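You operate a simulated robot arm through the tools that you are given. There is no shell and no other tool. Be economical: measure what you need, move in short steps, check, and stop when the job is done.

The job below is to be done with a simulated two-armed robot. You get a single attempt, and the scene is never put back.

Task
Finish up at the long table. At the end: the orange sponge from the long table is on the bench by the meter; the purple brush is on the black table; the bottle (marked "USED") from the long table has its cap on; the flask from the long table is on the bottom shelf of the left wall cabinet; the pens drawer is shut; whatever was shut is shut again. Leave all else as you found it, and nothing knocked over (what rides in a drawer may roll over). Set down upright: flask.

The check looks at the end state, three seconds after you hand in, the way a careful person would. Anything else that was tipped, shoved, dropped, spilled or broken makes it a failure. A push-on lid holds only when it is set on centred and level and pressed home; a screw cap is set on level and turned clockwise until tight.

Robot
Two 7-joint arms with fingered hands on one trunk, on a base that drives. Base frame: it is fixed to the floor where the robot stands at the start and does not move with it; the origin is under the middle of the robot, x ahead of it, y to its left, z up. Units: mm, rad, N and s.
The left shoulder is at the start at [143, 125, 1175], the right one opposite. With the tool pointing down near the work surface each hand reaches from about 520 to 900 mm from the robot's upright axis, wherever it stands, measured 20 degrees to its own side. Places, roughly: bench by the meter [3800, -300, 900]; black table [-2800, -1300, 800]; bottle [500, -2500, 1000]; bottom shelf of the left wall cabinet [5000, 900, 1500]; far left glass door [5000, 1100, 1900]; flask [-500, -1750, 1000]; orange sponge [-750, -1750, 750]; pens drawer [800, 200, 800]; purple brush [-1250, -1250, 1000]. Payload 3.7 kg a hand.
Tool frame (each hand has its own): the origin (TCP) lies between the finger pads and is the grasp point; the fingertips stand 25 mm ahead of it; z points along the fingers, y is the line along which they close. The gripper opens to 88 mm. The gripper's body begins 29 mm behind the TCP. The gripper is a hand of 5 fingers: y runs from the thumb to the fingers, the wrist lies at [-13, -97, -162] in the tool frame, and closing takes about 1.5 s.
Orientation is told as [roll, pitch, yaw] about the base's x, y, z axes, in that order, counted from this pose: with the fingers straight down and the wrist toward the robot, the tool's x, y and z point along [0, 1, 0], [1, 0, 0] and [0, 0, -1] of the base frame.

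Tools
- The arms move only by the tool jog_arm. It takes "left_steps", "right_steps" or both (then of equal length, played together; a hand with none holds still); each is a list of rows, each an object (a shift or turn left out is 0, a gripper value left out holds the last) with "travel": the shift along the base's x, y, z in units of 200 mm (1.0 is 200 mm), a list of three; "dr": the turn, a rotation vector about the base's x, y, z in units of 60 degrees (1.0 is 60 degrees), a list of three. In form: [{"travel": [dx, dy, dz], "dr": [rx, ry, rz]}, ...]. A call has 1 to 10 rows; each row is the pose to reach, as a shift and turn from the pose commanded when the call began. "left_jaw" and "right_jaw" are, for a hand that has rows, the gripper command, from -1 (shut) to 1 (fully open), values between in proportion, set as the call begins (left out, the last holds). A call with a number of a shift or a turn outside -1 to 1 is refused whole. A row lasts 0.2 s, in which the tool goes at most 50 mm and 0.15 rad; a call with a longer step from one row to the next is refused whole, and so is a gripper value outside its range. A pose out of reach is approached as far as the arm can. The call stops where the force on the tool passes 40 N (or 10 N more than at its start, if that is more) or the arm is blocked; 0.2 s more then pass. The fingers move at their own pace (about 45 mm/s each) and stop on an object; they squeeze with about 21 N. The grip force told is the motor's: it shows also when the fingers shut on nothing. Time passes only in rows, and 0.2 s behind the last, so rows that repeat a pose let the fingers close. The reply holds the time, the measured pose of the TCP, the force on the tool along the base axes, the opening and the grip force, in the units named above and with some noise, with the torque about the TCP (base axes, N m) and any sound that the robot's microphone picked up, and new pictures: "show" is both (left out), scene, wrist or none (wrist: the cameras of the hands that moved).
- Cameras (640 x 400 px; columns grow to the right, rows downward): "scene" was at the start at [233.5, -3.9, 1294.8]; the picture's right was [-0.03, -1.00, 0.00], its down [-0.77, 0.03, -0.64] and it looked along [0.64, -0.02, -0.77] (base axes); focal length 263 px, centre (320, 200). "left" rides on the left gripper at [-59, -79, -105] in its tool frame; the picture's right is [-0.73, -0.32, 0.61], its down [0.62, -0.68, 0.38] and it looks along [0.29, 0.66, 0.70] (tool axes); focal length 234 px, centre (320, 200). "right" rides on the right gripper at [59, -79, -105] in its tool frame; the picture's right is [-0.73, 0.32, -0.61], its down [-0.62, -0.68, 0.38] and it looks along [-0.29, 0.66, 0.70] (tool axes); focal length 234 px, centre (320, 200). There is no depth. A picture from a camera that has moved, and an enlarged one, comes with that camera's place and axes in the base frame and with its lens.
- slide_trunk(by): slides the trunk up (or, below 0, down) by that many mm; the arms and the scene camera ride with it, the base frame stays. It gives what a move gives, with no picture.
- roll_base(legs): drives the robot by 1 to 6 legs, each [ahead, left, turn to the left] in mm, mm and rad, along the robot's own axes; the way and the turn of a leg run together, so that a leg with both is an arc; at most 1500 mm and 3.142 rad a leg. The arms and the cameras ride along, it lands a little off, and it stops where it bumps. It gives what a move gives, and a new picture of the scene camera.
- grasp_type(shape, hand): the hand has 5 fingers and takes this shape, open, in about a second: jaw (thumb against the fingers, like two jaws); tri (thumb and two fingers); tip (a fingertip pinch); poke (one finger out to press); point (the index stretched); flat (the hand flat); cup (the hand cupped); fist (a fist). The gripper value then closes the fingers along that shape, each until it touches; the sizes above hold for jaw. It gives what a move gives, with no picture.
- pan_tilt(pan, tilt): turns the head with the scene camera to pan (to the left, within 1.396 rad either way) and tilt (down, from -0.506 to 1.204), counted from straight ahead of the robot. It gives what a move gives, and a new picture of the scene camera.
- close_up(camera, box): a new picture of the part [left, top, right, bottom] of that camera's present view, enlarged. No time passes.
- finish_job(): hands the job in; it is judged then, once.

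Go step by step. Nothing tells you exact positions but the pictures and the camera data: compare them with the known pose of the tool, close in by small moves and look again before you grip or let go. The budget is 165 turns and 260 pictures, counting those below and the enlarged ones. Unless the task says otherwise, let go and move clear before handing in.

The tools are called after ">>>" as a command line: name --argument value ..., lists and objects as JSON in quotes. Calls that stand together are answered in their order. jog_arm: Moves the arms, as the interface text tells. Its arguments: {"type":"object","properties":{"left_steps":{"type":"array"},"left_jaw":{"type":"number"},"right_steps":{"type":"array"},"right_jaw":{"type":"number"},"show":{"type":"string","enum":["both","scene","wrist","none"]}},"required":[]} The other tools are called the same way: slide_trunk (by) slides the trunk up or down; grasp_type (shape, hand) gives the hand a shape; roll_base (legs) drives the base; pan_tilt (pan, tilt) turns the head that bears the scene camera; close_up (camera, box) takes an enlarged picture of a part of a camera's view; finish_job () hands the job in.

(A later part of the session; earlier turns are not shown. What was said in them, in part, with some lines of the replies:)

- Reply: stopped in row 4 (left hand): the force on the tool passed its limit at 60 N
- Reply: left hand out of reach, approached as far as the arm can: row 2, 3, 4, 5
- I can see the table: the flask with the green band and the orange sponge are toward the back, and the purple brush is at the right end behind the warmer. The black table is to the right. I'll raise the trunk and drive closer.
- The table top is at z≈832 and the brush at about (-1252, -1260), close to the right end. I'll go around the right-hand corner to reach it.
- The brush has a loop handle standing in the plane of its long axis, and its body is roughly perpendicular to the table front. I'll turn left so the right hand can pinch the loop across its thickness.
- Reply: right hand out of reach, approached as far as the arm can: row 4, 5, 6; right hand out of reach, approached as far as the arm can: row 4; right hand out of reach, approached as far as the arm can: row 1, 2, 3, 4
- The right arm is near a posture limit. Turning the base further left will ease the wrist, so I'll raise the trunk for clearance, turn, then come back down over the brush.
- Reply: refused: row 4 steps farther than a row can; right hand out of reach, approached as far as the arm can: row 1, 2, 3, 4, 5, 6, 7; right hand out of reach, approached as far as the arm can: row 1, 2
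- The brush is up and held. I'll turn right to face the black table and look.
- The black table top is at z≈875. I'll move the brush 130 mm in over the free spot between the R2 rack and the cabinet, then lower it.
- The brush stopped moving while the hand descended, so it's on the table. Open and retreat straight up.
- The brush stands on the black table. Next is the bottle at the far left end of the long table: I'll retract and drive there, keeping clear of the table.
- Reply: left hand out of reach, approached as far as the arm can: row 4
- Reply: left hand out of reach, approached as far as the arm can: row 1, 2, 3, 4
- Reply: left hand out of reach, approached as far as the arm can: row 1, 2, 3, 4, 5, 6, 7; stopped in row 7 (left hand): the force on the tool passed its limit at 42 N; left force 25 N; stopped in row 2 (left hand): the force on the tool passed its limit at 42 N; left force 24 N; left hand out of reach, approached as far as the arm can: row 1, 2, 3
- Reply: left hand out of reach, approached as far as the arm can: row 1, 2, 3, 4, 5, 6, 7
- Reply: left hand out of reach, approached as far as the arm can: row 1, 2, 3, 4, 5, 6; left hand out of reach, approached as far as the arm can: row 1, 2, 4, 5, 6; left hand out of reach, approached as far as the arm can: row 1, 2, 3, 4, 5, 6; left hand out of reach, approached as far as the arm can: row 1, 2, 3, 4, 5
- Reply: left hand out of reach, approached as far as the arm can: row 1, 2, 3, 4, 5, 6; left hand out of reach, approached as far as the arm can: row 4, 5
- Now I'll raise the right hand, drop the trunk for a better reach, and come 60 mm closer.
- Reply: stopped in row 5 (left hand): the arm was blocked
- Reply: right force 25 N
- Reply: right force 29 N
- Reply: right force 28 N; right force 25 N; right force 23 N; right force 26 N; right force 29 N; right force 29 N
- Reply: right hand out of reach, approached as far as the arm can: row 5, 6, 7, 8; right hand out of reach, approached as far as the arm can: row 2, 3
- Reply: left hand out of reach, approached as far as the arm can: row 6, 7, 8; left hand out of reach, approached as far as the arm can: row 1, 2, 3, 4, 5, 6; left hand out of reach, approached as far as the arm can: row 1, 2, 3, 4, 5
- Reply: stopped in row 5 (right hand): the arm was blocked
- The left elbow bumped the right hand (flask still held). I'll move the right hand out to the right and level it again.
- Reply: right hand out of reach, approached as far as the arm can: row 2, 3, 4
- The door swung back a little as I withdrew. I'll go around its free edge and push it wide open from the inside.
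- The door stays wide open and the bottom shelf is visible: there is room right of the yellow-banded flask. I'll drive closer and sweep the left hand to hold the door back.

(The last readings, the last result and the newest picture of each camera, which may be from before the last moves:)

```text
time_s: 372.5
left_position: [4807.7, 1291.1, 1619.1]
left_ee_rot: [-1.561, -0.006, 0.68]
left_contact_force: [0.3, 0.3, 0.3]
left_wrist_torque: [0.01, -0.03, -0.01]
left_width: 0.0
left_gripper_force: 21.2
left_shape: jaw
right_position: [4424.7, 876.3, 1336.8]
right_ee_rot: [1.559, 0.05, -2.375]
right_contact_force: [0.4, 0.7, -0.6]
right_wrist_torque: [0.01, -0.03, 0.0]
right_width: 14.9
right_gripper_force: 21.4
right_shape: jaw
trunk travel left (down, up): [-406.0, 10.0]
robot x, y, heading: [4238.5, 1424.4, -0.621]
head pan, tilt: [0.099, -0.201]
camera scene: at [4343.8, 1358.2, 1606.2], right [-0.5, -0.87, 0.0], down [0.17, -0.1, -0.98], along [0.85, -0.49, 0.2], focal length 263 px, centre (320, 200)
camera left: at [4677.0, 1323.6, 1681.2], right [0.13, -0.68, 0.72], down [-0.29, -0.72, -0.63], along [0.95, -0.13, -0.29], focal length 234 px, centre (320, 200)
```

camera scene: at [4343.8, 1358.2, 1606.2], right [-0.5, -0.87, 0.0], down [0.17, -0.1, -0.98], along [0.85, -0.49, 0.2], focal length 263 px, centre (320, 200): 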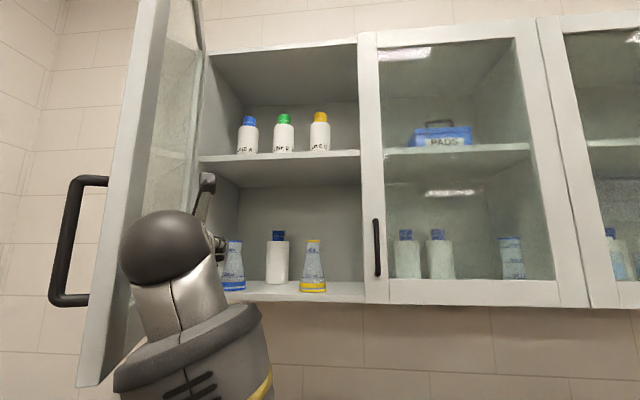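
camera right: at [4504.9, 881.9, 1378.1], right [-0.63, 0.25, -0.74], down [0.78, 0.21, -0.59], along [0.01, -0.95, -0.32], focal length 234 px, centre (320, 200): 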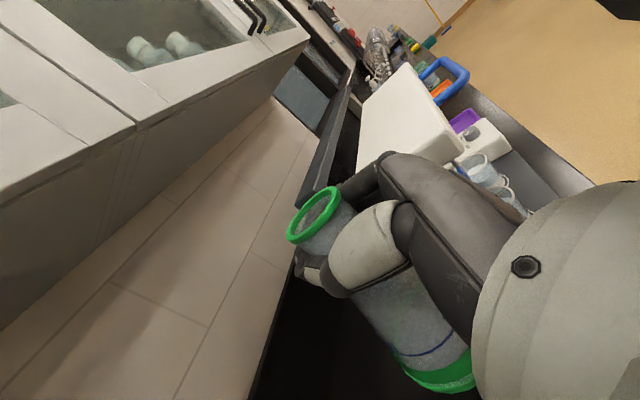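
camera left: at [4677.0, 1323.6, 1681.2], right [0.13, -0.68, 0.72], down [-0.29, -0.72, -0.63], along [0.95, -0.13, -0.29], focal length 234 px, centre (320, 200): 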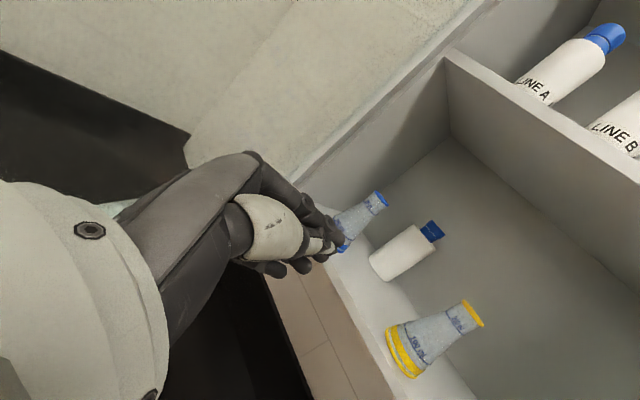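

There's about 95 mm of clear shelf right of the yellow flask (shelf z≈1520), enough for this flask if I keep the release opening small. I'll shift the base left and forward, with the left hand holding the door back.

>>> roll_base --legs '[[0, 145, -0.008], [88, 0, 0]]'

>>> jog_arm --right_steps '[{"travel": [0, 0, 0.2], "dr": [0, 0, 0.1]}, {"travel": [0, 0, 0.4], "dr": [0, 0, 0.2]}, {"travel": [0, 0, 0.6], "dr": [0, 0, 0.3]}, {"travel": [0, 0, 0.8], "dr": [0, 0, 0.4]}, {"travel": [0, 0, 1], "dr": [0, 0, 0.5]}, {"travel": [0, 0, 1], "dr": [0, 0, 0.6]}, {"travel": [0, 0, 1], "dr": [0, 0, 0.69]}]' --show "both"

```text
time_s: 375.1
left_position: [4959.4, 1348.3, 1620.5]
left_ee_rot: [-1.565, -0.006, 0.671]
left_contact_force: [-0.2, 0.1, -0.3]
left_wrist_torque: [0.01, 0.01, 0.0]
left_width: 0.0
left_gripper_force: 21.0
left_shape: jaw
right_position: [4574.6, 937.7, 1335.7]
right_ee_rot: [1.556, 0.048, -2.384]
right_contact_force: [-0.2, -0.1, -0.3]
right_wrist_torque: [-0.02, -0.01, 0.0]
right_width: 14.9
right_gripper_force: 21.2
right_shape: jaw
trunk travel left (down, up): [-406.0, 10.0]
robot x, y, heading: [4394.3, 1490.9, -0.631]
head pan, tilt: [0.099, -0.201]
camera scene: at [4498.4, 1420.1, 1606.2], right [-0.51, -0.86, 0.0], down [0.17, -0.1, -0.98], along [0.84, -0.5, 0.2], focal length 263 px, centre (320, 200)
```

scene: 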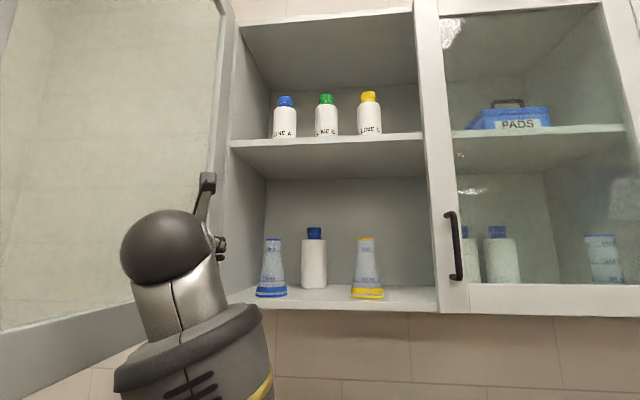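

```text
time_s: 376.7
left_position: [4958.8, 1349.3, 1620.8]
left_ee_rot: [-1.564, -0.005, 0.67]
left_contact_force: [0.8, -0.9, -0.6]
left_wrist_torque: [-0.01, 0.01, 0.01]
left_width: 0.0
left_gripper_force: 21.1
left_shape: jaw
right_position: [4572.0, 936.4, 1534.8]
right_ee_rot: [1.557, 0.05, -1.657]
right_contact_force: [1.0, 0.5, -0.5]
right_wrist_torque: [-0.03, 0.01, 0.0]
right_width: 14.6
right_gripper_force: 20.8
right_shape: jaw
right hand out of reach, approached as far as the arm can: row 1, 2
trunk travel left (down, up): [-406.0, 10.0]
robot x, y, heading: [4391.2, 1490.0, -0.631]
head pan, tilt: [0.099, -0.201]
camera scene: at [4497.8, 1420.3, 1606.2], right [-0.51, -0.86, 0.0], down [0.17, -0.1, -0.98], along [0.84, -0.5, 0.2], focal length 263 px, centre (320, 200)
camera right: at [4476.6, 1021.4, 1598.5], right [-0.64, -0.23, -0.73], down [0.44, 0.68, -0.59], along [0.63, -0.7, -0.33], focal length 234 px, centre (320, 200)
```

scene: 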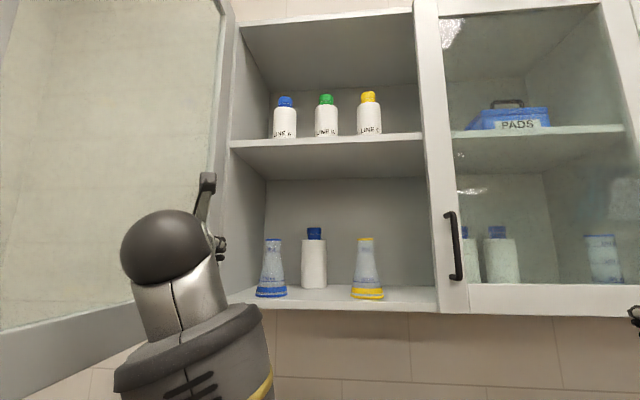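
right: 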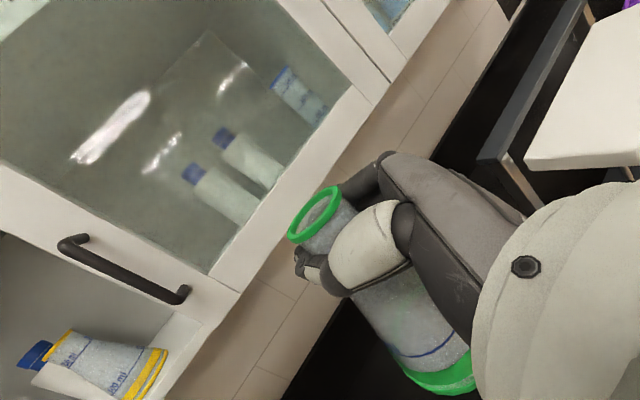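

Shelf at z≈1518, yellow flask at f=-3745, door-2 edge at f=-3617. I'll raise the flask and line it up in front of the gap.

>>> jog_arm --right_steps '[{"travel": [0, 0, 0.2]}, {"travel": [0, 0, 0.4]}, {"travel": [0.08, 0.11, 0.565]}, {"travel": [0.22, 0.3, 0.565]}, {"travel": [0.36, 0.49, 0.565]}, {"travel": [0.5, 0.68, 0.565]}, {"travel": [0.63, 0.865, 0.565]}, {"travel": [0.63, 0.865, 0.565]}]' --show "both"

```text
time_s: 378.5
left_position: [4957.9, 1348.4, 1621.0]
left_ee_rot: [-1.562, -0.006, 0.668]
left_contact_force: [-0.5, -0.9, -0.8]
left_wrist_torque: [0.01, 0.01, 0.0]
left_width: 0.2
left_gripper_force: 21.4
left_shape: jaw
right_position: [4700.3, 1110.5, 1648.0]
right_ee_rot: [1.558, 0.052, -1.664]
right_contact_force: [0.6, 0.2, -0.8]
right_wrist_torque: [0.04, 0.04, -0.01]
right_width: 14.0
right_gripper_force: 21.6
right_shape: jaw
trunk travel left (down, up): [-406.0, 10.0]
robot x, y, heading: [4391.1, 1489.9, -0.635]
head pan, tilt: [0.099, -0.201]
camera scene: at [4496.6, 1419.2, 1606.3], right [-0.51, -0.86, 0.0], down [0.17, -0.1, -0.98], along [0.84, -0.5, 0.2], focal length 263 px, centre (320, 200)
camera right: at [4604.5, 1196.0, 1711.7], right [-0.64, -0.23, -0.73], down [0.44, 0.68, -0.59], along [0.63, -0.7, -0.33], focal length 234 px, centre (320, 200)
```

scene: 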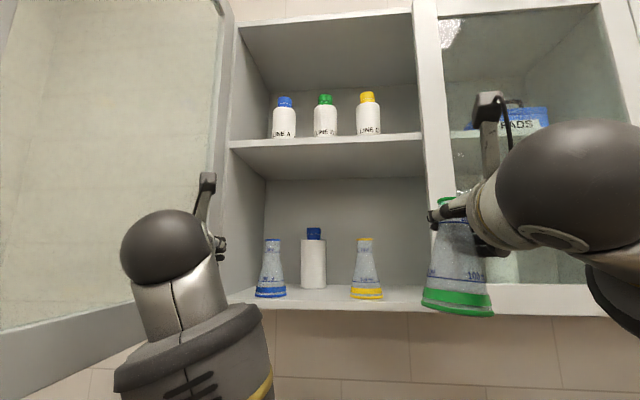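
right: 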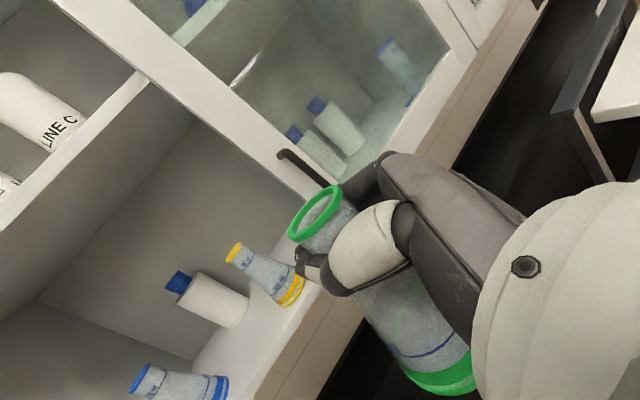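

>>> jog_arm --right_steps '[{"travel": [0.16, -0.116, 0]}, {"travel": [0.32, -0.232, 0]}, {"travel": [0.48, -0.35, 0]}, {"travel": [0.6, -0.437, 0]}]' --show "both"

```text
time_s: 379.5
left_position: [4959.5, 1348.8, 1620.1]
left_ee_rot: [-1.562, -0.007, 0.669]
left_contact_force: [0.1, 0.0, -0.2]
left_wrist_torque: [0.02, -0.03, -0.01]
left_width: 0.0
left_gripper_force: 20.4
left_shape: jaw
right_position: [4819.6, 1020.7, 1647.0]
right_ee_rot: [1.556, 0.053, -1.661]
right_contact_force: [0.3, -0.1, -0.7]
right_wrist_torque: [-0.01, 0.0, 0.01]
right_width: 13.9
right_gripper_force: 20.7
right_shape: jaw
trunk travel left (down, up): [-406.0, 10.0]
robot x, y, heading: [4389.7, 1486.4, -0.631]
head pan, tilt: [0.099, -0.201]
camera scene: at [4498.7, 1419.8, 1606.2], right [-0.51, -0.86, 0.0], down [0.17, -0.1, -0.98], along [0.84, -0.5, 0.2], focal length 263 px, centre (320, 200)
camera right: at [4724.7, 1106.3, 1710.4], right [-0.64, -0.23, -0.73], down [0.44, 0.68, -0.59], along [0.63, -0.7, -0.33], focal length 234 px, centre (320, 200)
```

scene: 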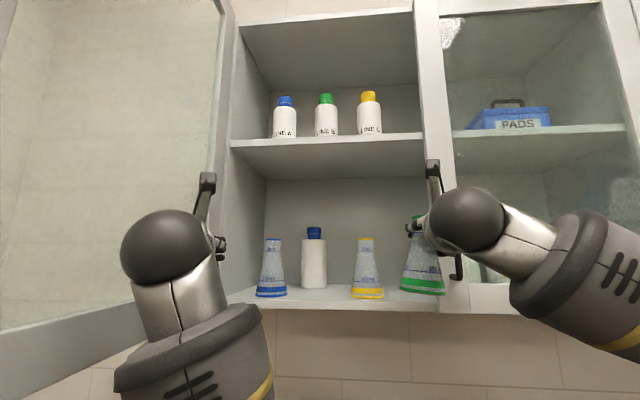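
right: 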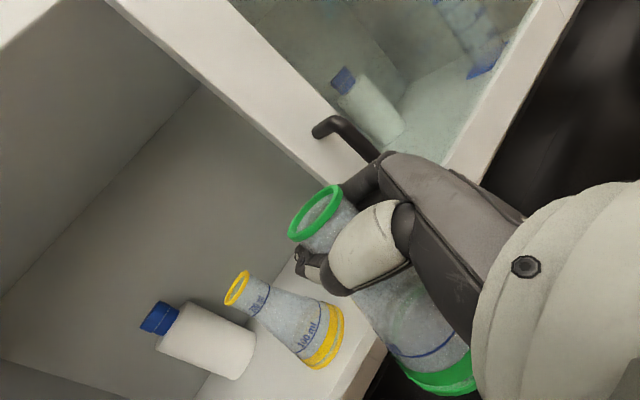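

>>> jog_arm --right_steps '[{"travel": [0.12, -0.088, 0]}, {"travel": [0.24, -0.176, 0]}, {"travel": [0.36, -0.264, 0]}, {"travel": [0.48, -0.352, 0]}, {"travel": [0.54, -0.396, 0]}]' --show "both"

```text
time_s: 380.7
left_position: [4958.6, 1349.6, 1621.6]
left_ee_rot: [-1.563, -0.007, 0.669]
left_contact_force: [-1.1, -0.5, 0.7]
left_wrist_torque: [0.04, 0.01, 0.03]
left_width: 0.1
left_gripper_force: 20.7
left_shape: jaw
right_position: [4927.6, 942.7, 1649.9]
right_ee_rot: [1.558, 0.05, -1.664]
right_contact_force: [0.2, 0.3, 0.5]
right_wrist_torque: [-0.02, 0.0, 0.01]
right_width: 13.8
right_gripper_force: 21.0
right_shape: jaw
trunk travel left (down, up): [-406.0, 10.0]
robot x, y, heading: [4391.3, 1487.2, -0.633]
head pan, tilt: [0.099, -0.201]
camera scene: at [4497.1, 1421.2, 1606.4], right [-0.51, -0.86, 0.0], down [0.17, -0.1, -0.98], along [0.84, -0.5, 0.2], focal length 263 px, centre (320, 200)
camera right: at [4831.2, 1029.2, 1713.8], right [-0.64, -0.23, -0.73], down [0.44, 0.67, -0.59], along [0.63, -0.7, -0.33], focal length 234 px, centre (320, 200)
```

scene: 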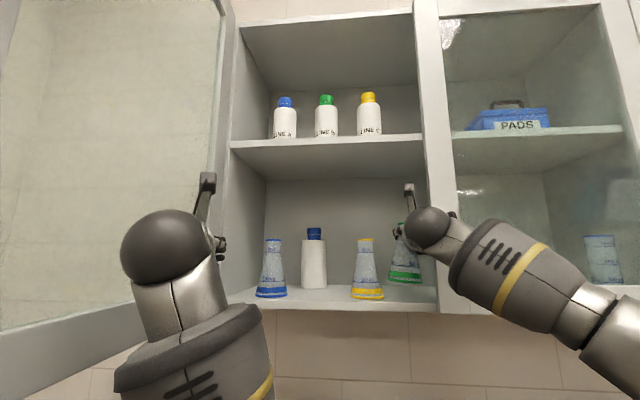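
right: 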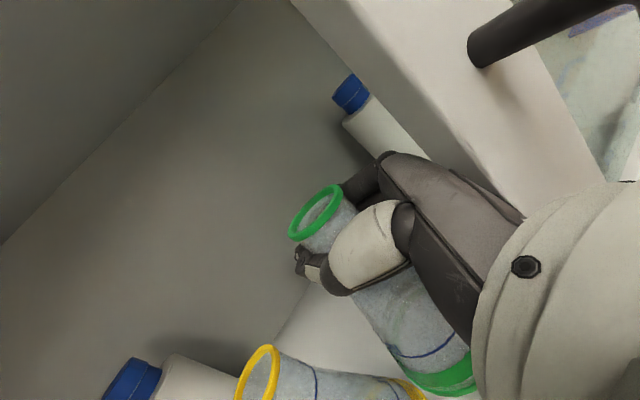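

>>> jog_arm --right_steps '[{"travel": [0, 0, -0.04]}, {"travel": [0, 0, -0.075]}]' --show "none"

>>> jog_arm --right_steps '[{"travel": [0, 0, -0.02]}, {"travel": [0, 0, -0.035]}]' --show "scene"

>>> close_up --camera "scene" --box '[330, 190, 470, 320]'

```text
time_s: 381.3
left_position: [4959.6, 1349.3, 1621.5]
left_ee_rot: [-1.564, -0.007, 0.671]
left_contact_force: [0.0, 0.1, 0.4]
left_wrist_torque: [0.0, 0.01, -0.04]
left_width: 0.3
left_gripper_force: 20.7
left_shape: jaw
right_position: [4928.3, 943.4, 1634.6]
right_ee_rot: [1.558, 0.05, -1.66]
right_contact_force: [0.5, 0.4, 0.0]
right_wrist_torque: [-0.01, -0.01, -0.01]
right_width: 13.8
right_gripper_force: 21.2
right_shape: jaw
trunk travel left (down, up): [-406.0, 10.0]
robot x, y, heading: [4394.8, 1490.9, -0.626]
head pan, tilt: [0.099, -0.201]
```

```text
time_s: 381.9
left_position: [4959.3, 1348.6, 1620.8]
left_ee_rot: [-1.563, -0.007, 0.669]
left_contact_force: [0.5, 0.1, -1.2]
left_wrist_torque: [0.03, 0.04, 0.05]
left_width: 0.2
left_gripper_force: 21.0
left_shape: jaw
right_position: [4927.6, 942.4, 1626.9]
right_ee_rot: [1.555, 0.052, -1.66]
right_contact_force: [0.4, -0.2, -1.1]
right_wrist_torque: [0.02, 0.0, 0.02]
right_width: 13.7
right_gripper_force: 21.1
right_shape: jaw
trunk travel left (down, up): [-406.0, 10.0]
robot x, y, heading: [4393.8, 1486.6, -0.631]
head pan, tilt: [0.099, -0.201]
camera scene: at [4497.9, 1420.3, 1606.2], right [-0.51, -0.86, 0.0], down [0.17, -0.1, -0.98], along [0.84, -0.5, 0.2], focal length 263 px, centre (320, 200)
```

scene: 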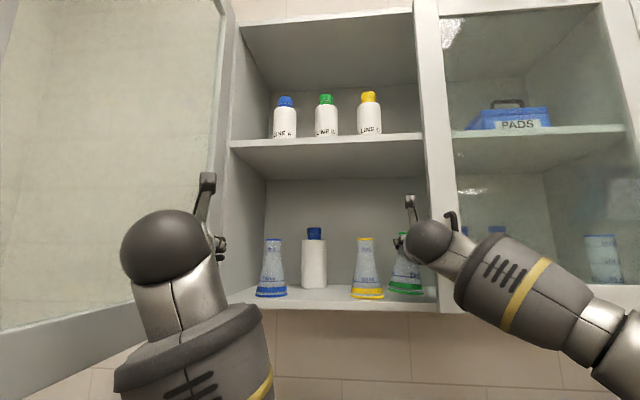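

```text
3.08 times, centred on (400, 255) of scene
camera zoom: at [4497.9, 1420.3, 1606.2], right [-0.51, -0.86, 0.0], down [0.17, -0.1, -0.98], along [0.84, -0.5, 0.2], focal length 808 px, centre (74, 31)
```

zoom: 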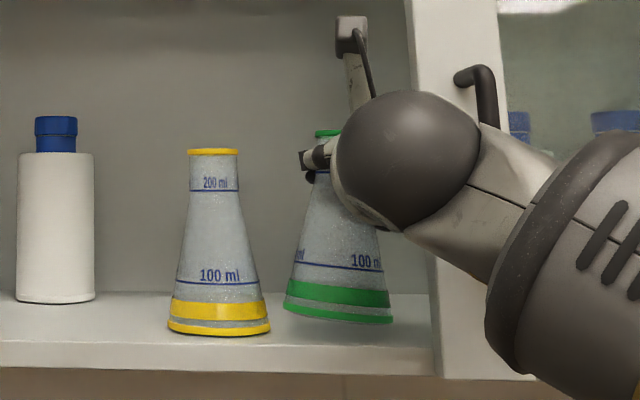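

The flask hangs about 6° off; I'll level it with a small roll and then lower until it touches.

>>> jog_arm --right_steps '[{"dr": [-0.04, 0.028, 0]}, {"dr": [-0.077, 0.056, 0]}, {"travel": [0, 0, -0.015], "dr": [-0.077, 0.056, 0]}, {"travel": [0, 0, -0.03], "dr": [-0.077, 0.056, 0]}]' --show "none"

>>> close_up --camera "scene" --box '[330, 190, 470, 320]'

```text
time_s: 382.9
left_position: [4959.0, 1347.9, 1621.2]
left_ee_rot: [-1.562, -0.005, 0.67]
left_contact_force: [-0.3, -0.4, -0.1]
left_wrist_torque: [-0.02, -0.03, 0.01]
left_width: 0.1
left_gripper_force: 21.3
left_shape: jaw
right_position: [4927.3, 942.3, 1621.6]
right_ee_rot: [1.506, -0.034, -1.662]
right_contact_force: [0.5, -0.4, -0.2]
right_wrist_torque: [0.03, -0.01, -0.04]
right_width: 14.0
right_gripper_force: 20.8
right_shape: jaw
trunk travel left (down, up): [-406.0, 10.0]
robot x, y, heading: [4392.9, 1489.5, -0.628]
head pan, tilt: [0.099, -0.201]
```

```text
3.08 times, centred on (400, 255) of scene
camera zoom: at [4498.1, 1420.4, 1606.2], right [-0.51, -0.86, 0.0], down [0.17, -0.1, -0.98], along [0.84, -0.5, 0.2], focal length 808 px, centre (74, 31)
```

zoom: 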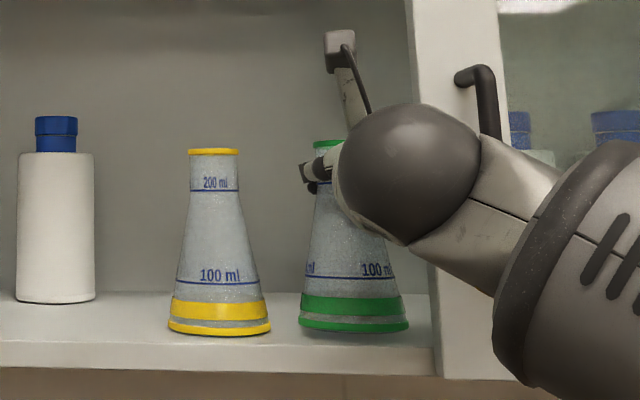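

Level now. Lowering the last millimetres.

>>> jog_arm --right_steps '[{"travel": [0, 0, -0.012]}, {"travel": [0, 0, -0.024]}, {"travel": [0, 0, -0.024]}]' --show "none"

>>> jog_arm --right_steps '[{"travel": [0, 0, -0.012]}, {"travel": [0, 0, -0.024]}, {"travel": [0, 0, -0.024]}]' --show "none"

>>> close_up --camera "scene" --box '[330, 190, 470, 320]'

```text
time_s: 383.7
left_position: [4959.8, 1349.1, 1620.8]
left_ee_rot: [-1.564, -0.005, 0.669]
left_contact_force: [0.1, 0.2, 0.4]
left_wrist_torque: [0.03, 0.01, 0.01]
left_width: 0.2
left_gripper_force: 20.8
left_shape: jaw
right_position: [4928.3, 942.8, 1617.4]
right_ee_rot: [1.504, -0.036, -1.661]
right_contact_force: [1.8, 0.1, 2.6]
right_wrist_torque: [-0.02, -0.01, -0.07]
right_width: 13.9
right_gripper_force: 21.4
right_shape: jaw
trunk travel left (down, up): [-406.0, 10.0]
robot x, y, heading: [4390.1, 1486.7, -0.628]
head pan, tilt: [0.099, -0.201]
```

```text
time_s: 384.5
left_position: [4958.7, 1350.6, 1621.5]
left_ee_rot: [-1.566, -0.004, 0.671]
left_contact_force: [0.1, 0.7, -0.2]
left_wrist_torque: [0.02, 0.0, -0.01]
left_width: 0.2
left_gripper_force: 21.0
left_shape: jaw
right_position: [4926.0, 944.8, 1615.1]
right_ee_rot: [1.511, -0.036, -1.66]
right_contact_force: [1.6, 1.5, 13.2]
right_wrist_torque: [-0.16, 0.0, -0.07]
right_width: 13.9
right_gripper_force: 20.9
right_shape: jaw
trunk travel left (down, up): [-406.0, 10.0]
robot x, y, heading: [4393.9, 1489.6, -0.633]
head pan, tilt: [0.099, -0.201]
```

```text
3.08 times, centred on (400, 255) of scene
camera zoom: at [4497.0, 1422.1, 1606.4], right [-0.51, -0.86, 0.0], down [0.17, -0.1, -0.98], along [0.84, -0.5, 0.2], focal length 808 px, centre (74, 31)
```

zoom: 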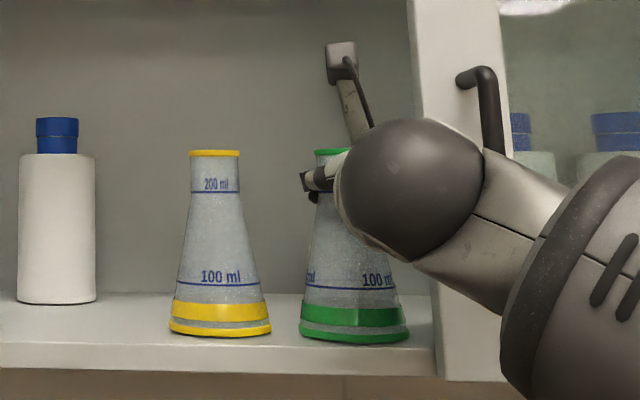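

Touchdown (13 N). I'll ease off and open slightly, just enough to free the neck.

>>> jog_arm --right_steps '[{"travel": [0, 0, 0.014]}, {"travel": [0, 0, 0.014]}, {"travel": [0, 0, 0.014]}, {"travel": [0, 0, 0.014]}]' --right_jaw 0.15 --show "wrist"

>>> close_up --camera "scene" --box '[330, 190, 470, 320]'

```text
time_s: 385.5
left_position: [4959.2, 1349.3, 1620.1]
left_ee_rot: [-1.563, -0.007, 0.67]
left_contact_force: [1.1, -0.2, 0.6]
left_wrist_torque: [0.02, 0.0, -0.03]
left_width: 0.1
left_gripper_force: 20.7
left_shape: jaw
right_position: [4928.0, 942.5, 1613.1]
right_ee_rot: [1.506, -0.033, -1.662]
right_contact_force: [0.9, 0.2, -0.3]
right_wrist_torque: [0.0, -0.08, -0.04]
right_width: 50.2
right_gripper_force: 0.0
right_shape: jaw
trunk travel left (down, up): [-406.0, 10.0]
robot x, y, heading: [4393.5, 1485.9, -0.632]
head pan, tilt: [0.099, -0.201]
camera right: at [4835.8, 1032.6, 1676.1], right [-0.68, -0.29, -0.67], down [0.4, 0.63, -0.67], along [0.61, -0.73, -0.31], focal length 234 px, centre (320, 200)
```

right: 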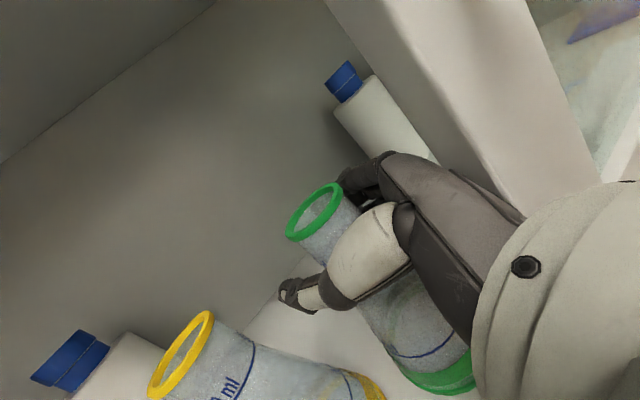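

```text
3.08 times, centred on (400, 255) of scene
camera zoom: at [4498.4, 1420.4, 1606.2], right [-0.51, -0.86, 0.0], down [0.17, -0.1, -0.98], along [0.84, -0.5, 0.2], focal length 808 px, centre (74, 31)
```

zoom: 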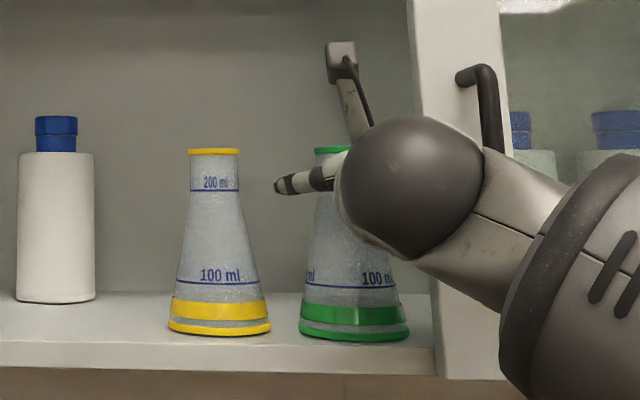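

The flask stands free. The neck sits close to the finger side, so I'll centre the hand 5 mm and lift it straight up over the rim before withdrawing.

>>> jog_arm --right_steps '[{"travel": [-0.002, -0.025, 0]}, {"travel": [-0.002, -0.025, 0.05]}, {"travel": [-0.002, -0.025, 0.12]}, {"travel": [-0.002, -0.025, 0.2]}, {"travel": [-0.002, -0.025, 0.28]}]' --show "wrist"

>>> close_up --camera "scene" --box '[330, 170, 470, 320]'

```text
time_s: 386.7
left_position: [4961.0, 1350.8, 1621.6]
left_ee_rot: [-1.563, -0.005, 0.67]
left_contact_force: [0.2, -0.4, -0.7]
left_wrist_torque: [0.04, 0.0, -0.02]
left_width: 0.1
left_gripper_force: 21.3
left_shape: jaw
right_position: [4925.6, 938.0, 1672.5]
right_ee_rot: [1.507, -0.035, -1.661]
right_contact_force: [1.3, -0.4, 0.2]
right_wrist_torque: [0.0, -0.01, -0.03]
right_width: 50.2
right_gripper_force: 0.1
right_shape: jaw
trunk travel left (down, up): [-406.0, 10.0]
robot x, y, heading: [4390.7, 1490.7, -0.632]
head pan, tilt: [0.099, -0.201]
camera right: at [4833.9, 1028.8, 1732.7], right [-0.68, -0.29, -0.67], down [0.4, 0.62, -0.67], along [0.61, -0.73, -0.31], focal length 234 px, centre (320, 200)
```

right: 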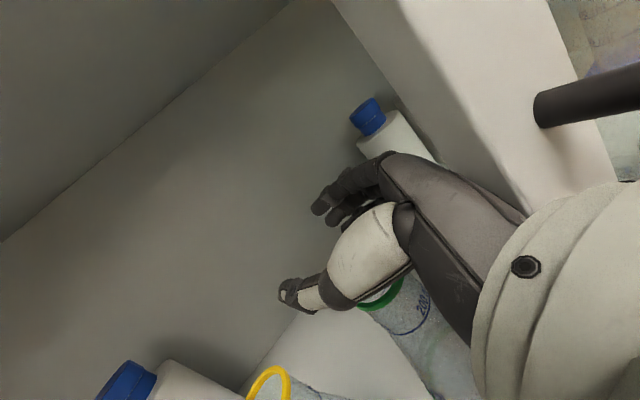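

```text
2.67 times, centred on (400, 245) of scene
camera zoom: at [4498.1, 1421.1, 1606.3], right [-0.51, -0.86, 0.0], down [0.17, -0.1, -0.98], along [0.84, -0.5, 0.2], focal length 700 px, centre (107, 80)
```

zoom: 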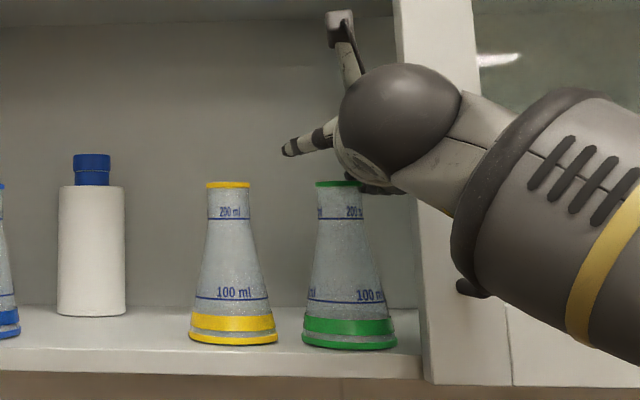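

Hand is clear above the flask. Withdraw straight back.

>>> jog_arm --right_steps '[{"travel": [-0.16, 0.116, 0.02]}, {"travel": [-0.32, 0.232, 0.02]}, {"travel": [-0.48, 0.348, 0.02]}, {"travel": [-0.64, 0.465, 0.02]}, {"travel": [-0.8, 0.58, 0.02]}, {"travel": [-0.95, 0.69, 0.02]}]' --show "scene"

```text
time_s: 388.1
left_position: [4957.7, 1348.8, 1622.3]
left_ee_rot: [-1.563, -0.008, 0.67]
left_contact_force: [0.4, 0.1, -0.5]
left_wrist_torque: [0.01, -0.01, 0.0]
left_width: 0.2
left_gripper_force: 21.2
left_shape: jaw
right_position: [4735.2, 1077.6, 1674.6]
right_ee_rot: [1.508, -0.033, -1.661]
right_contact_force: [-0.8, -0.5, 0.4]
right_wrist_torque: [0.01, 0.02, -0.04]
right_width: 50.3
right_gripper_force: 0.2
right_shape: jaw
trunk travel left (down, up): [-406.0, 10.0]
robot x, y, heading: [4391.1, 1487.0, -0.625]
head pan, tilt: [0.099, -0.201]
camera scene: at [4496.7, 1420.8, 1606.3], right [-0.51, -0.86, 0.0], down [0.17, -0.1, -0.98], along [0.84, -0.5, 0.2], focal length 263 px, centre (320, 200)
```

scene: 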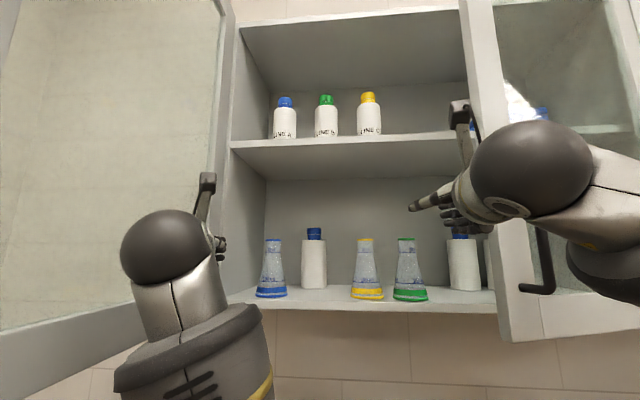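

Door 2 got dragged partly open by the hand; both doors will be closed. First I'll free the right hand: left, then back.

>>> jog_arm --right_steps '[{"travel": [0.12, 0.16, 0]}, {"travel": [0.2, 0.27, 0]}, {"travel": [0.05, 0.38, 0]}, {"travel": [-0.1, 0.49, 0]}, {"travel": [-0.25, 0.6, 0]}, {"travel": [-0.4, 0.71, 0]}]' --right_jaw -1 --show "both"

```text
time_s: 389.5
left_position: [4957.7, 1351.3, 1621.8]
left_ee_rot: [-1.564, -0.006, 0.67]
left_contact_force: [-0.1, 1.2, 0.6]
left_wrist_torque: [0.0, 0.04, 0.02]
left_width: 0.2
left_gripper_force: 20.7
left_shape: jaw
right_position: [4653.4, 1219.6, 1675.4]
right_ee_rot: [1.508, -0.034, -1.661]
right_contact_force: [0.6, 0.1, -0.4]
right_wrist_torque: [-0.03, 0.01, 0.0]
right_width: 0.0
right_gripper_force: 20.7
right_shape: jaw
trunk travel left (down, up): [-406.0, 10.0]
robot x, y, heading: [4391.7, 1490.2, -0.636]
head pan, tilt: [0.099, -0.201]
camera scene: at [4495.8, 1422.1, 1606.5], right [-0.51, -0.86, 0.0], down [0.17, -0.1, -0.98], along [0.84, -0.5, 0.2], focal length 263 px, centre (320, 200)
camera right: at [4561.3, 1309.2, 1737.8], right [-0.68, -0.29, -0.67], down [0.4, 0.62, -0.67], along [0.61, -0.73, -0.31], focal length 234 px, centre (320, 200)
```

scene: 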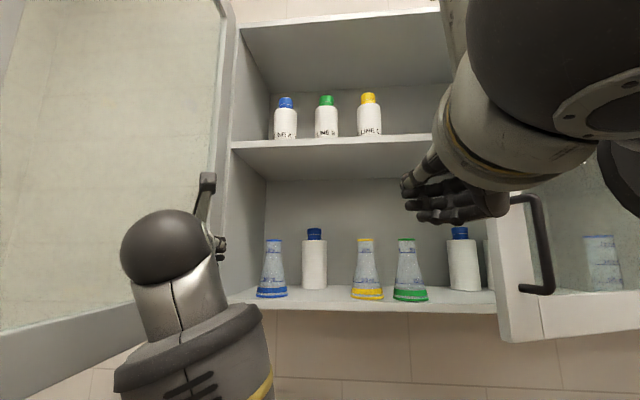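
right: 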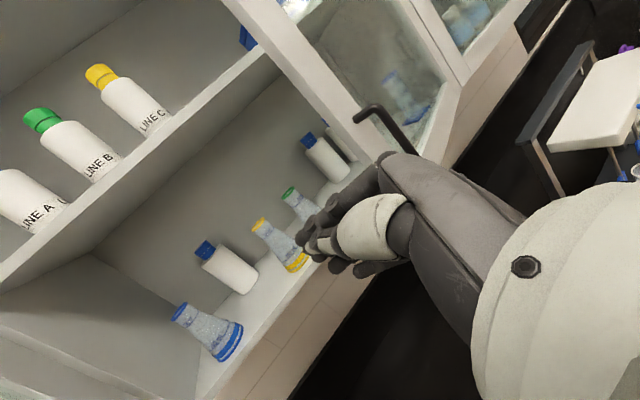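

>>> jog_arm --right_steps '[{"travel": [-0.05, -0.07, 0.15]}, {"travel": [-0.12, -0.16, 0.3]}, {"travel": [-0.24, -0.33, 0.4]}, {"travel": [-0.36, -0.5, 0.425]}, {"travel": [-0.44, -0.6, 0.425]}]' --show "none"

>>> jog_arm --right_steps '[{"travel": [0.16, -0.116, 0]}, {"travel": [0.32, -0.232, 0]}, {"travel": [0.48, -0.35, 0]}, {"travel": [0.64, -0.465, 0]}, {"travel": [0.8, -0.58, 0]}, {"travel": [0.92, -0.67, 0]}]' --show "both"

```text
time_s: 390.7
left_position: [4959.3, 1348.4, 1620.9]
left_ee_rot: [-1.563, -0.008, 0.67]
left_contact_force: [0.8, -0.7, -0.3]
left_wrist_torque: [-0.01, 0.0, -0.01]
left_width: 0.2
left_gripper_force: 21.3
left_shape: jaw
right_position: [4568.5, 1096.7, 1759.6]
right_ee_rot: [1.507, -0.035, -1.663]
right_contact_force: [0.2, 0.2, -0.5]
right_wrist_torque: [0.02, 0.01, 0.0]
right_width: 0.1
right_gripper_force: 20.9
right_shape: jaw
trunk travel left (down, up): [-406.0, 10.0]
robot x, y, heading: [4394.5, 1486.2, -0.634]
head pan, tilt: [0.099, -0.201]
```

```text
time_s: 392.1
left_position: [4960.2, 1349.0, 1620.5]
left_ee_rot: [-1.564, -0.006, 0.67]
left_contact_force: [0.6, -0.1, -0.2]
left_wrist_torque: [0.02, 0.0, 0.0]
left_width: 0.0
left_gripper_force: 20.7
left_shape: jaw
right_position: [4753.0, 962.4, 1757.1]
right_ee_rot: [1.506, -0.037, -1.663]
right_contact_force: [-0.8, 0.1, -1.1]
right_wrist_torque: [0.0, -0.01, -0.02]
right_width: 0.0
right_gripper_force: 20.6
right_shape: jaw
trunk travel left (down, up): [-406.0, 10.0]
robot x, y, heading: [4392.8, 1486.3, -0.632]
head pan, tilt: [0.099, -0.201]
camera scene: at [4498.7, 1420.0, 1606.2], right [-0.51, -0.86, 0.0], down [0.17, -0.1, -0.98], along [0.84, -0.5, 0.2], focal length 263 px, centre (320, 200)
camera right: at [4660.7, 1053.0, 1820.0], right [-0.68, -0.29, -0.67], down [0.4, 0.62, -0.67], along [0.61, -0.73, -0.31], focal length 234 px, centre (320, 200)
```

scene: 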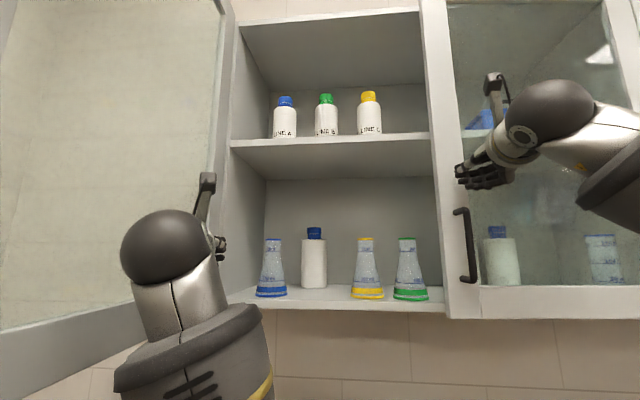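
right: 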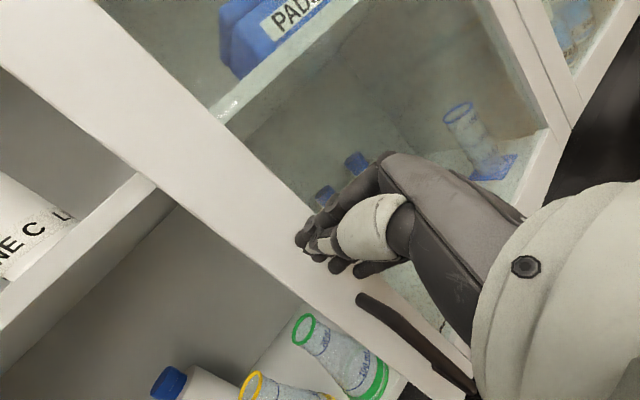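

>>> jog_arm --right_steps '[{"travel": [0.06, -0.044, 0]}, {"travel": [0.12, -0.088, 0]}, {"travel": [0.18, -0.132, 0]}, {"travel": [0.24, -0.176, 0]}]' --show "scene"

```text
time_s: 393.1
left_position: [4956.9, 1350.8, 1622.9]
left_ee_rot: [-1.565, -0.007, 0.671]
left_contact_force: [0.0, -0.8, -0.1]
left_wrist_torque: [0.0, 0.0, -0.01]
left_width: 0.0
left_gripper_force: 21.2
left_shape: jaw
right_position: [4797.6, 930.0, 1761.0]
right_ee_rot: [1.508, -0.036, -1.662]
right_contact_force: [-10.2, 4.3, -1.1]
right_wrist_torque: [0.01, 0.03, 0.08]
right_width: 0.1
right_gripper_force: 21.2
right_shape: jaw
trunk travel left (down, up): [-406.0, 10.0]
robot x, y, heading: [4394.4, 1487.3, -0.626]
head pan, tilt: [0.099, -0.201]
camera scene: at [4495.1, 1422.3, 1606.5], right [-0.51, -0.86, 0.0], down [0.17, -0.1, -0.98], along [0.84, -0.5, 0.2], focal length 263 px, centre (320, 200)
```

scene: 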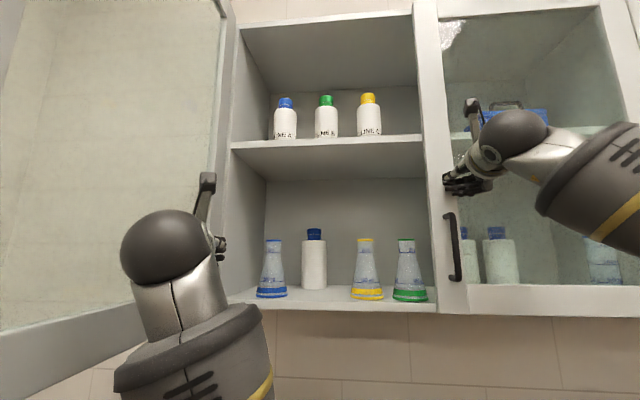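

Door 2 is shut. Now I'll withdraw the right hand, back the base off and bring the left hand around to the outer face of door 1.

>>> jog_arm --right_steps '[{"travel": [-0.16, 0.116, 0]}, {"travel": [-0.32, 0.232, 0]}, {"travel": [-0.48, 0.348, -0.1]}, {"travel": [-0.64, 0.4, -0.25]}, {"travel": [-0.75, 0.35, -0.45]}, {"travel": [-0.85, 0.3, -0.65]}, {"travel": [-0.9, 0.25, -0.87]}]' --show "none"

>>> roll_base --legs '[[-400, 0, 0], [0, 190, 0]]'

```text
time_s: 394.7
left_position: [4958.6, 1348.1, 1621.7]
left_ee_rot: [-1.564, -0.008, 0.67]
left_contact_force: [-0.3, -0.1, 0.3]
left_wrist_torque: [0.0, 0.01, -0.02]
left_width: 0.2
left_gripper_force: 21.3
left_shape: jaw
right_position: [4623.2, 976.6, 1585.9]
right_ee_rot: [1.507, -0.033, -1.661]
right_contact_force: [-0.1, -0.2, 0.2]
right_wrist_torque: [-0.02, -0.05, 0.01]
right_width: 0.0
right_gripper_force: 20.7
right_shape: jaw
trunk travel left (down, up): [-406.0, 10.0]
robot x, y, heading: [4390.2, 1488.3, -0.635]
head pan, tilt: [0.099, -0.201]
```

```text
time_s: 399.1
left_position: [4744.7, 1741.3, 1621.7]
left_ee_rot: [-1.564, -0.008, 0.669]
left_contact_force: [0.6, 0.4, 0.0]
left_wrist_torque: [-0.02, 0.01, -0.01]
left_width: 0.0
left_gripper_force: 21.3
left_shape: jaw
right_position: [4408.7, 1369.9, 1586.8]
right_ee_rot: [1.506, -0.035, -1.662]
right_contact_force: [-0.2, 0.7, 0.2]
right_wrist_torque: [0.02, -0.01, 0.01]
right_width: 0.0
right_gripper_force: 20.8
right_shape: jaw
trunk travel left (down, up): [-406.0, 10.0]
robot x, y, heading: [4178.0, 1878.9, -0.636]
head pan, tilt: [0.099, -0.201]
camera scene: at [4284.0, 1813.5, 1606.2], right [-0.51, -0.86, 0.0], down [0.17, -0.1, -0.98], along [0.84, -0.5, 0.2], focal length 263 px, centre (320, 200)
```

scene: 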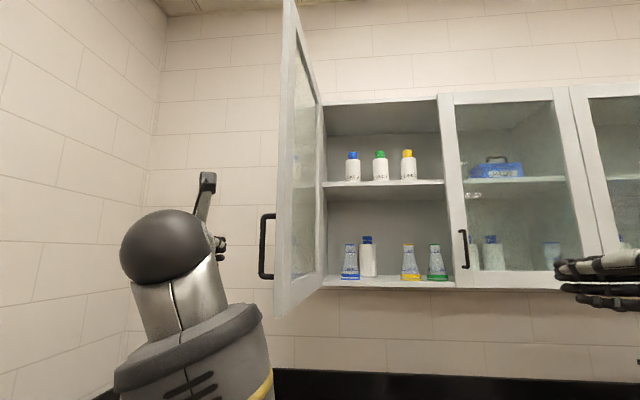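

>>> jog_arm --left_steps '[{"travel": [0, 0, 0.2]}, {"travel": [0, 0, 0.4]}, {"travel": [0, 0, 0.6]}, {"travel": [0, 0, 0.7]}]' --show "none"

>>> roll_base --legs '[[200, 0, 0.005], [0, -330, 0], [100, -100, 0]]'

```text
time_s: 400.1
left_position: [4743.6, 1739.7, 1759.3]
left_ee_rot: [-1.564, -0.006, 0.668]
left_contact_force: [-0.7, 0.3, 0.3]
left_wrist_torque: [0.0, 0.03, 0.03]
left_width: 0.0
left_gripper_force: 20.7
left_shape: jaw
right_position: [4409.3, 1369.1, 1586.6]
right_ee_rot: [1.508, -0.036, -1.663]
right_contact_force: [0.1, 0.6, -0.7]
right_wrist_torque: [-0.02, 0.0, 0.0]
right_width: 0.0
right_gripper_force: 21.4
right_shape: jaw
trunk travel left (down, up): [-406.0, 10.0]
robot x, y, heading: [4176.8, 1878.6, -0.634]
head pan, tilt: [0.099, -0.201]
```

```text
time_s: 405.9
left_position: [4726.5, 1220.1, 1758.0]
left_ee_rot: [-1.562, -0.007, 0.671]
left_contact_force: [0.1, -0.2, -0.3]
left_wrist_torque: [0.03, 0.0, 0.0]
left_width: 0.1
left_gripper_force: 20.7
left_shape: jaw
right_position: [4393.7, 849.4, 1586.0]
right_ee_rot: [1.508, -0.035, -1.66]
right_contact_force: [-0.3, 0.0, 0.1]
right_wrist_torque: [-0.02, 0.0, 0.02]
right_width: 0.0
right_gripper_force: 20.7
right_shape: jaw
trunk travel left (down, up): [-406.0, 10.0]
robot x, y, heading: [4157.7, 1360.0, -0.631]
head pan, tilt: [0.099, -0.201]
camera scene: at [4267.6, 1293.2, 1606.2], right [-0.51, -0.86, 0.0], down [0.17, -0.1, -0.98], along [0.84, -0.5, 0.2], focal length 263 px, centre (320, 200)
```

scene: 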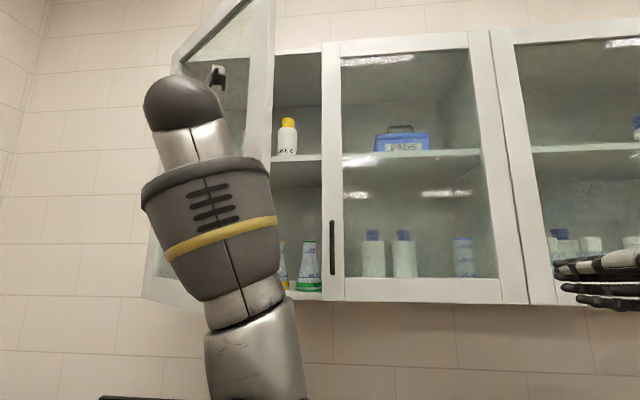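

>>> roll_base --legs '[[110, -60, 0]]'

>>> jog_arm --left_steps '[{"travel": [0.14, -0.1, 0]}, {"travel": [0.26, -0.19, 0]}, {"travel": [0.36, -0.262, 0]}, {"travel": [0.44, -0.32, 0]}, {"travel": [0.5, -0.364, 0]}]' --show "both"

```text
time_s: 407.2
left_position: [4780.1, 1105.8, 1758.9]
left_ee_rot: [-1.565, -0.006, 0.67]
left_contact_force: [-0.5, -0.5, -0.4]
left_wrist_torque: [0.03, 0.02, -0.01]
left_width: 0.0
left_gripper_force: 21.0
left_shape: jaw
right_position: [4446.6, 733.6, 1587.0]
right_ee_rot: [1.508, -0.035, -1.662]
right_contact_force: [-0.1, -0.1, 0.6]
right_wrist_torque: [0.0, 0.02, 0.03]
right_width: 0.2
right_gripper_force: 20.8
right_shape: jaw
trunk travel left (down, up): [-406.0, 10.0]
robot x, y, heading: [4215.3, 1244.0, -0.628]
head pan, tilt: [0.099, -0.201]
camera scene: at [4322.2, 1177.8, 1606.3], right [-0.51, -0.86, 0.0], down [0.17, -0.1, -0.98], along [0.84, -0.5, 0.2], focal length 263 px, centre (320, 200)
```

scene: 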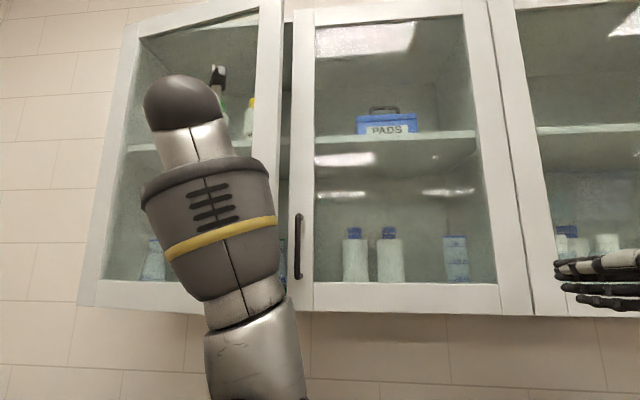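

```text
time_s: 408.4
left_position: [4880.9, 1036.1, 1760.1]
left_ee_rot: [-1.567, -0.008, 0.67]
left_contact_force: [-5.4, 5.0, -1.4]
left_wrist_torque: [0.01, 0.04, 0.0]
left_width: 0.3
left_gripper_force: 20.9
left_shape: jaw
right_position: [4445.1, 735.4, 1588.1]
right_ee_rot: [1.509, -0.037, -1.663]
right_contact_force: [0.2, 0.3, -0.4]
right_wrist_torque: [0.01, -0.02, -0.01]
right_width: 0.1
right_gripper_force: 21.1
right_shape: jaw
trunk travel left (down, up): [-406.0, 10.0]
robot x, y, heading: [4215.2, 1249.1, -0.631]
head pan, tilt: [0.099, -0.201]
camera scene: at [4320.4, 1179.5, 1606.4], right [-0.51, -0.86, 0.0], down [0.17, -0.1, -0.98], along [0.84, -0.5, 0.2], focal length 263 px, centre (320, 200)
camera left: at [4751.4, 1069.9, 1820.3], right [0.12, -0.68, 0.72], down [-0.29, -0.72, -0.63], along [0.95, -0.14, -0.29], focal length 234 px, centre (320, 200)
```

scene: 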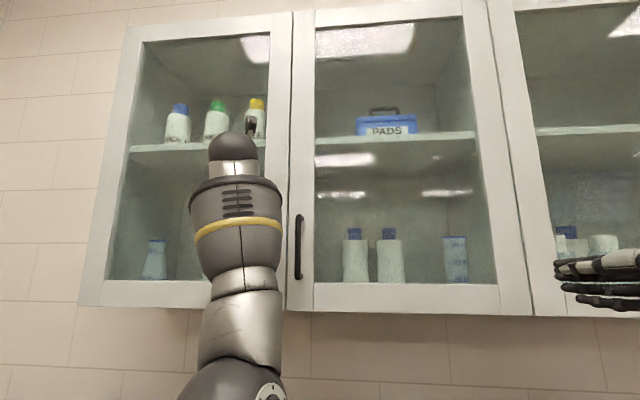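
left: 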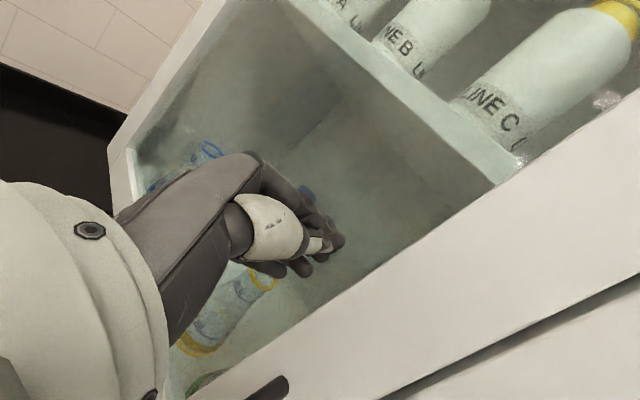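

>>> jog_arm --left_steps '[{"travel": [0.03, -0.022, 0]}, {"travel": [0.06, -0.044, 0]}]' --show "none"

>>> jog_arm --left_steps '[{"travel": [-0.16, 0.116, 0]}, {"travel": [-0.32, 0.232, 0]}, {"travel": [-0.48, 0.348, -0.05]}, {"travel": [-0.55, 0.45, -0.2]}, {"travel": [-0.55, 0.5, -0.4]}, {"travel": [-0.55, 0.5, -0.6]}]' --show "none"

>>> roll_base --legs '[[-350, 0, 0]]'

>>> close_up --camera "scene" --box '[140, 60, 500, 320]'

```text
time_s: 408.9
left_position: [4882.1, 1036.3, 1765.3]
left_ee_rot: [-1.572, -0.006, 0.679]
left_contact_force: [-21.2, 16.9, -7.4]
left_wrist_torque: [0.13, 0.11, -0.15]
left_width: 0.0
left_gripper_force: 20.7
left_shape: jaw
right_position: [4441.6, 739.4, 1589.5]
right_ee_rot: [1.511, -0.038, -1.66]
right_contact_force: [0.5, 0.1, 0.0]
right_wrist_torque: [-0.01, -0.01, 0.07]
right_width: 0.3
right_gripper_force: 20.8
right_shape: jaw
trunk travel left (down, up): [-406.0, 10.0]
robot x, y, heading: [4217.0, 1246.0, -0.632]
head pan, tilt: [0.099, -0.201]
stopped in row 2 (left hand): the force on the tool passed its limit at 42 N (the readings are from after the stop); the commanded pose is now the measured one
```

```text
time_s: 410.3
left_position: [4780.9, 1131.3, 1638.5]
left_ee_rot: [-1.564, -0.006, 0.674]
left_contact_force: [0.3, -0.4, -0.1]
left_wrist_torque: [-0.02, 0.05, 0.0]
left_width: 0.3
left_gripper_force: 21.5
left_shape: jaw
right_position: [4447.0, 733.8, 1585.4]
right_ee_rot: [1.505, -0.035, -1.662]
right_contact_force: [0.1, 0.4, 0.4]
right_wrist_torque: [-0.01, 0.02, 0.0]
right_width: 0.5
right_gripper_force: 20.6
right_shape: jaw
trunk travel left (down, up): [-406.0, 10.0]
robot x, y, heading: [4215.3, 1243.2, -0.631]
head pan, tilt: [0.099, -0.201]
```

```text
time_s: 412.6
left_position: [4492.6, 1341.0, 1637.8]
left_ee_rot: [-1.565, -0.005, 0.673]
left_contact_force: [-0.1, 1.0, -0.2]
left_wrist_torque: [-0.01, 0.02, -0.01]
left_width: 0.3
left_gripper_force: 21.0
left_shape: jaw
right_position: [4161.2, 943.9, 1587.1]
right_ee_rot: [1.506, -0.035, -1.661]
right_contact_force: [-0.2, 0.2, -0.3]
right_wrist_torque: [0.02, -0.01, -0.01]
right_width: 0.2
right_gripper_force: 21.0
right_shape: jaw
trunk travel left (down, up): [-406.0, 10.0]
robot x, y, heading: [3928.4, 1454.7, -0.629]
head pan, tilt: [0.099, -0.201]
camera scene: at [4035.0, 1388.0, 1606.3], right [-0.51, -0.86, 0.0], down [0.17, -0.1, -0.98], along [0.84, -0.5, 0.2], focal length 263 px, centre (320, 200)
```

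scene: 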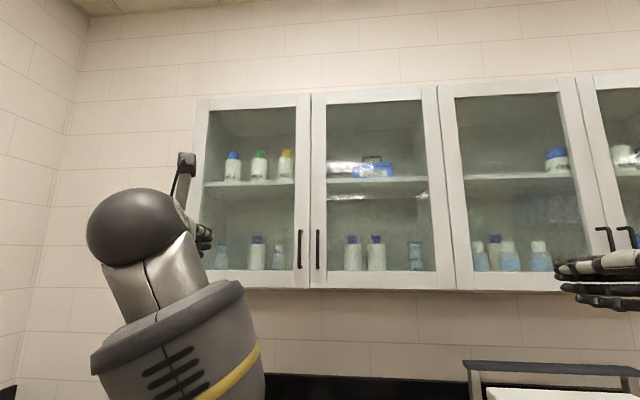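

```text
1.54 times, centred on (320, 190) of scene
camera zoom: at [4035.0, 1388.0, 1606.3], right [-0.51, -0.86, 0.0], down [0.17, -0.1, -0.98], along [0.84, -0.5, 0.2], focal length 404 px, centre (320, 215)
```

zoom: 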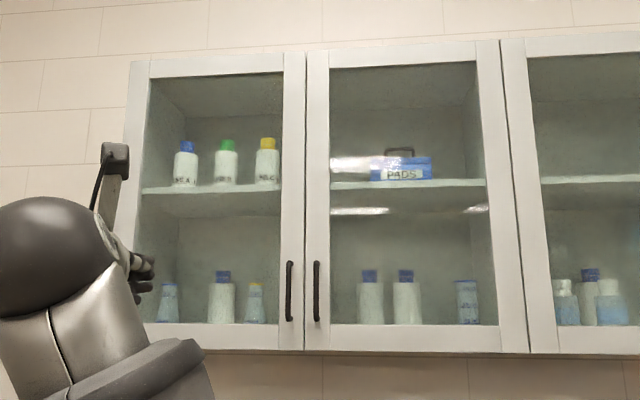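

Both doors are flush, with the flask behind them, and the hands are clear of everything, so I'm handing in.

>>> finish_job

```text
The job is handed in.
```

I've handed the job in with every item done; I judged the results from the pictures and the force readings.

- **Sponge:** the orange sponge is on the bench just in front-left of the meter.
- **Brush:** the purple brush is standing on the black table.
- **Bottle:** the "USED" bottle has its yellow cap screwed on. I stopped when the bottle began turning with the cap.
- **Flask:** it is standing upright on the bottom shelf of the left wall cabinet, to the right of the yellow-banded flask.
- **Pens drawer:** pushed shut and flush.
- **Cabinet doors:** the far left glass door is shut again. My hand also dragged the door next to it partly open, and that one is shut again too.
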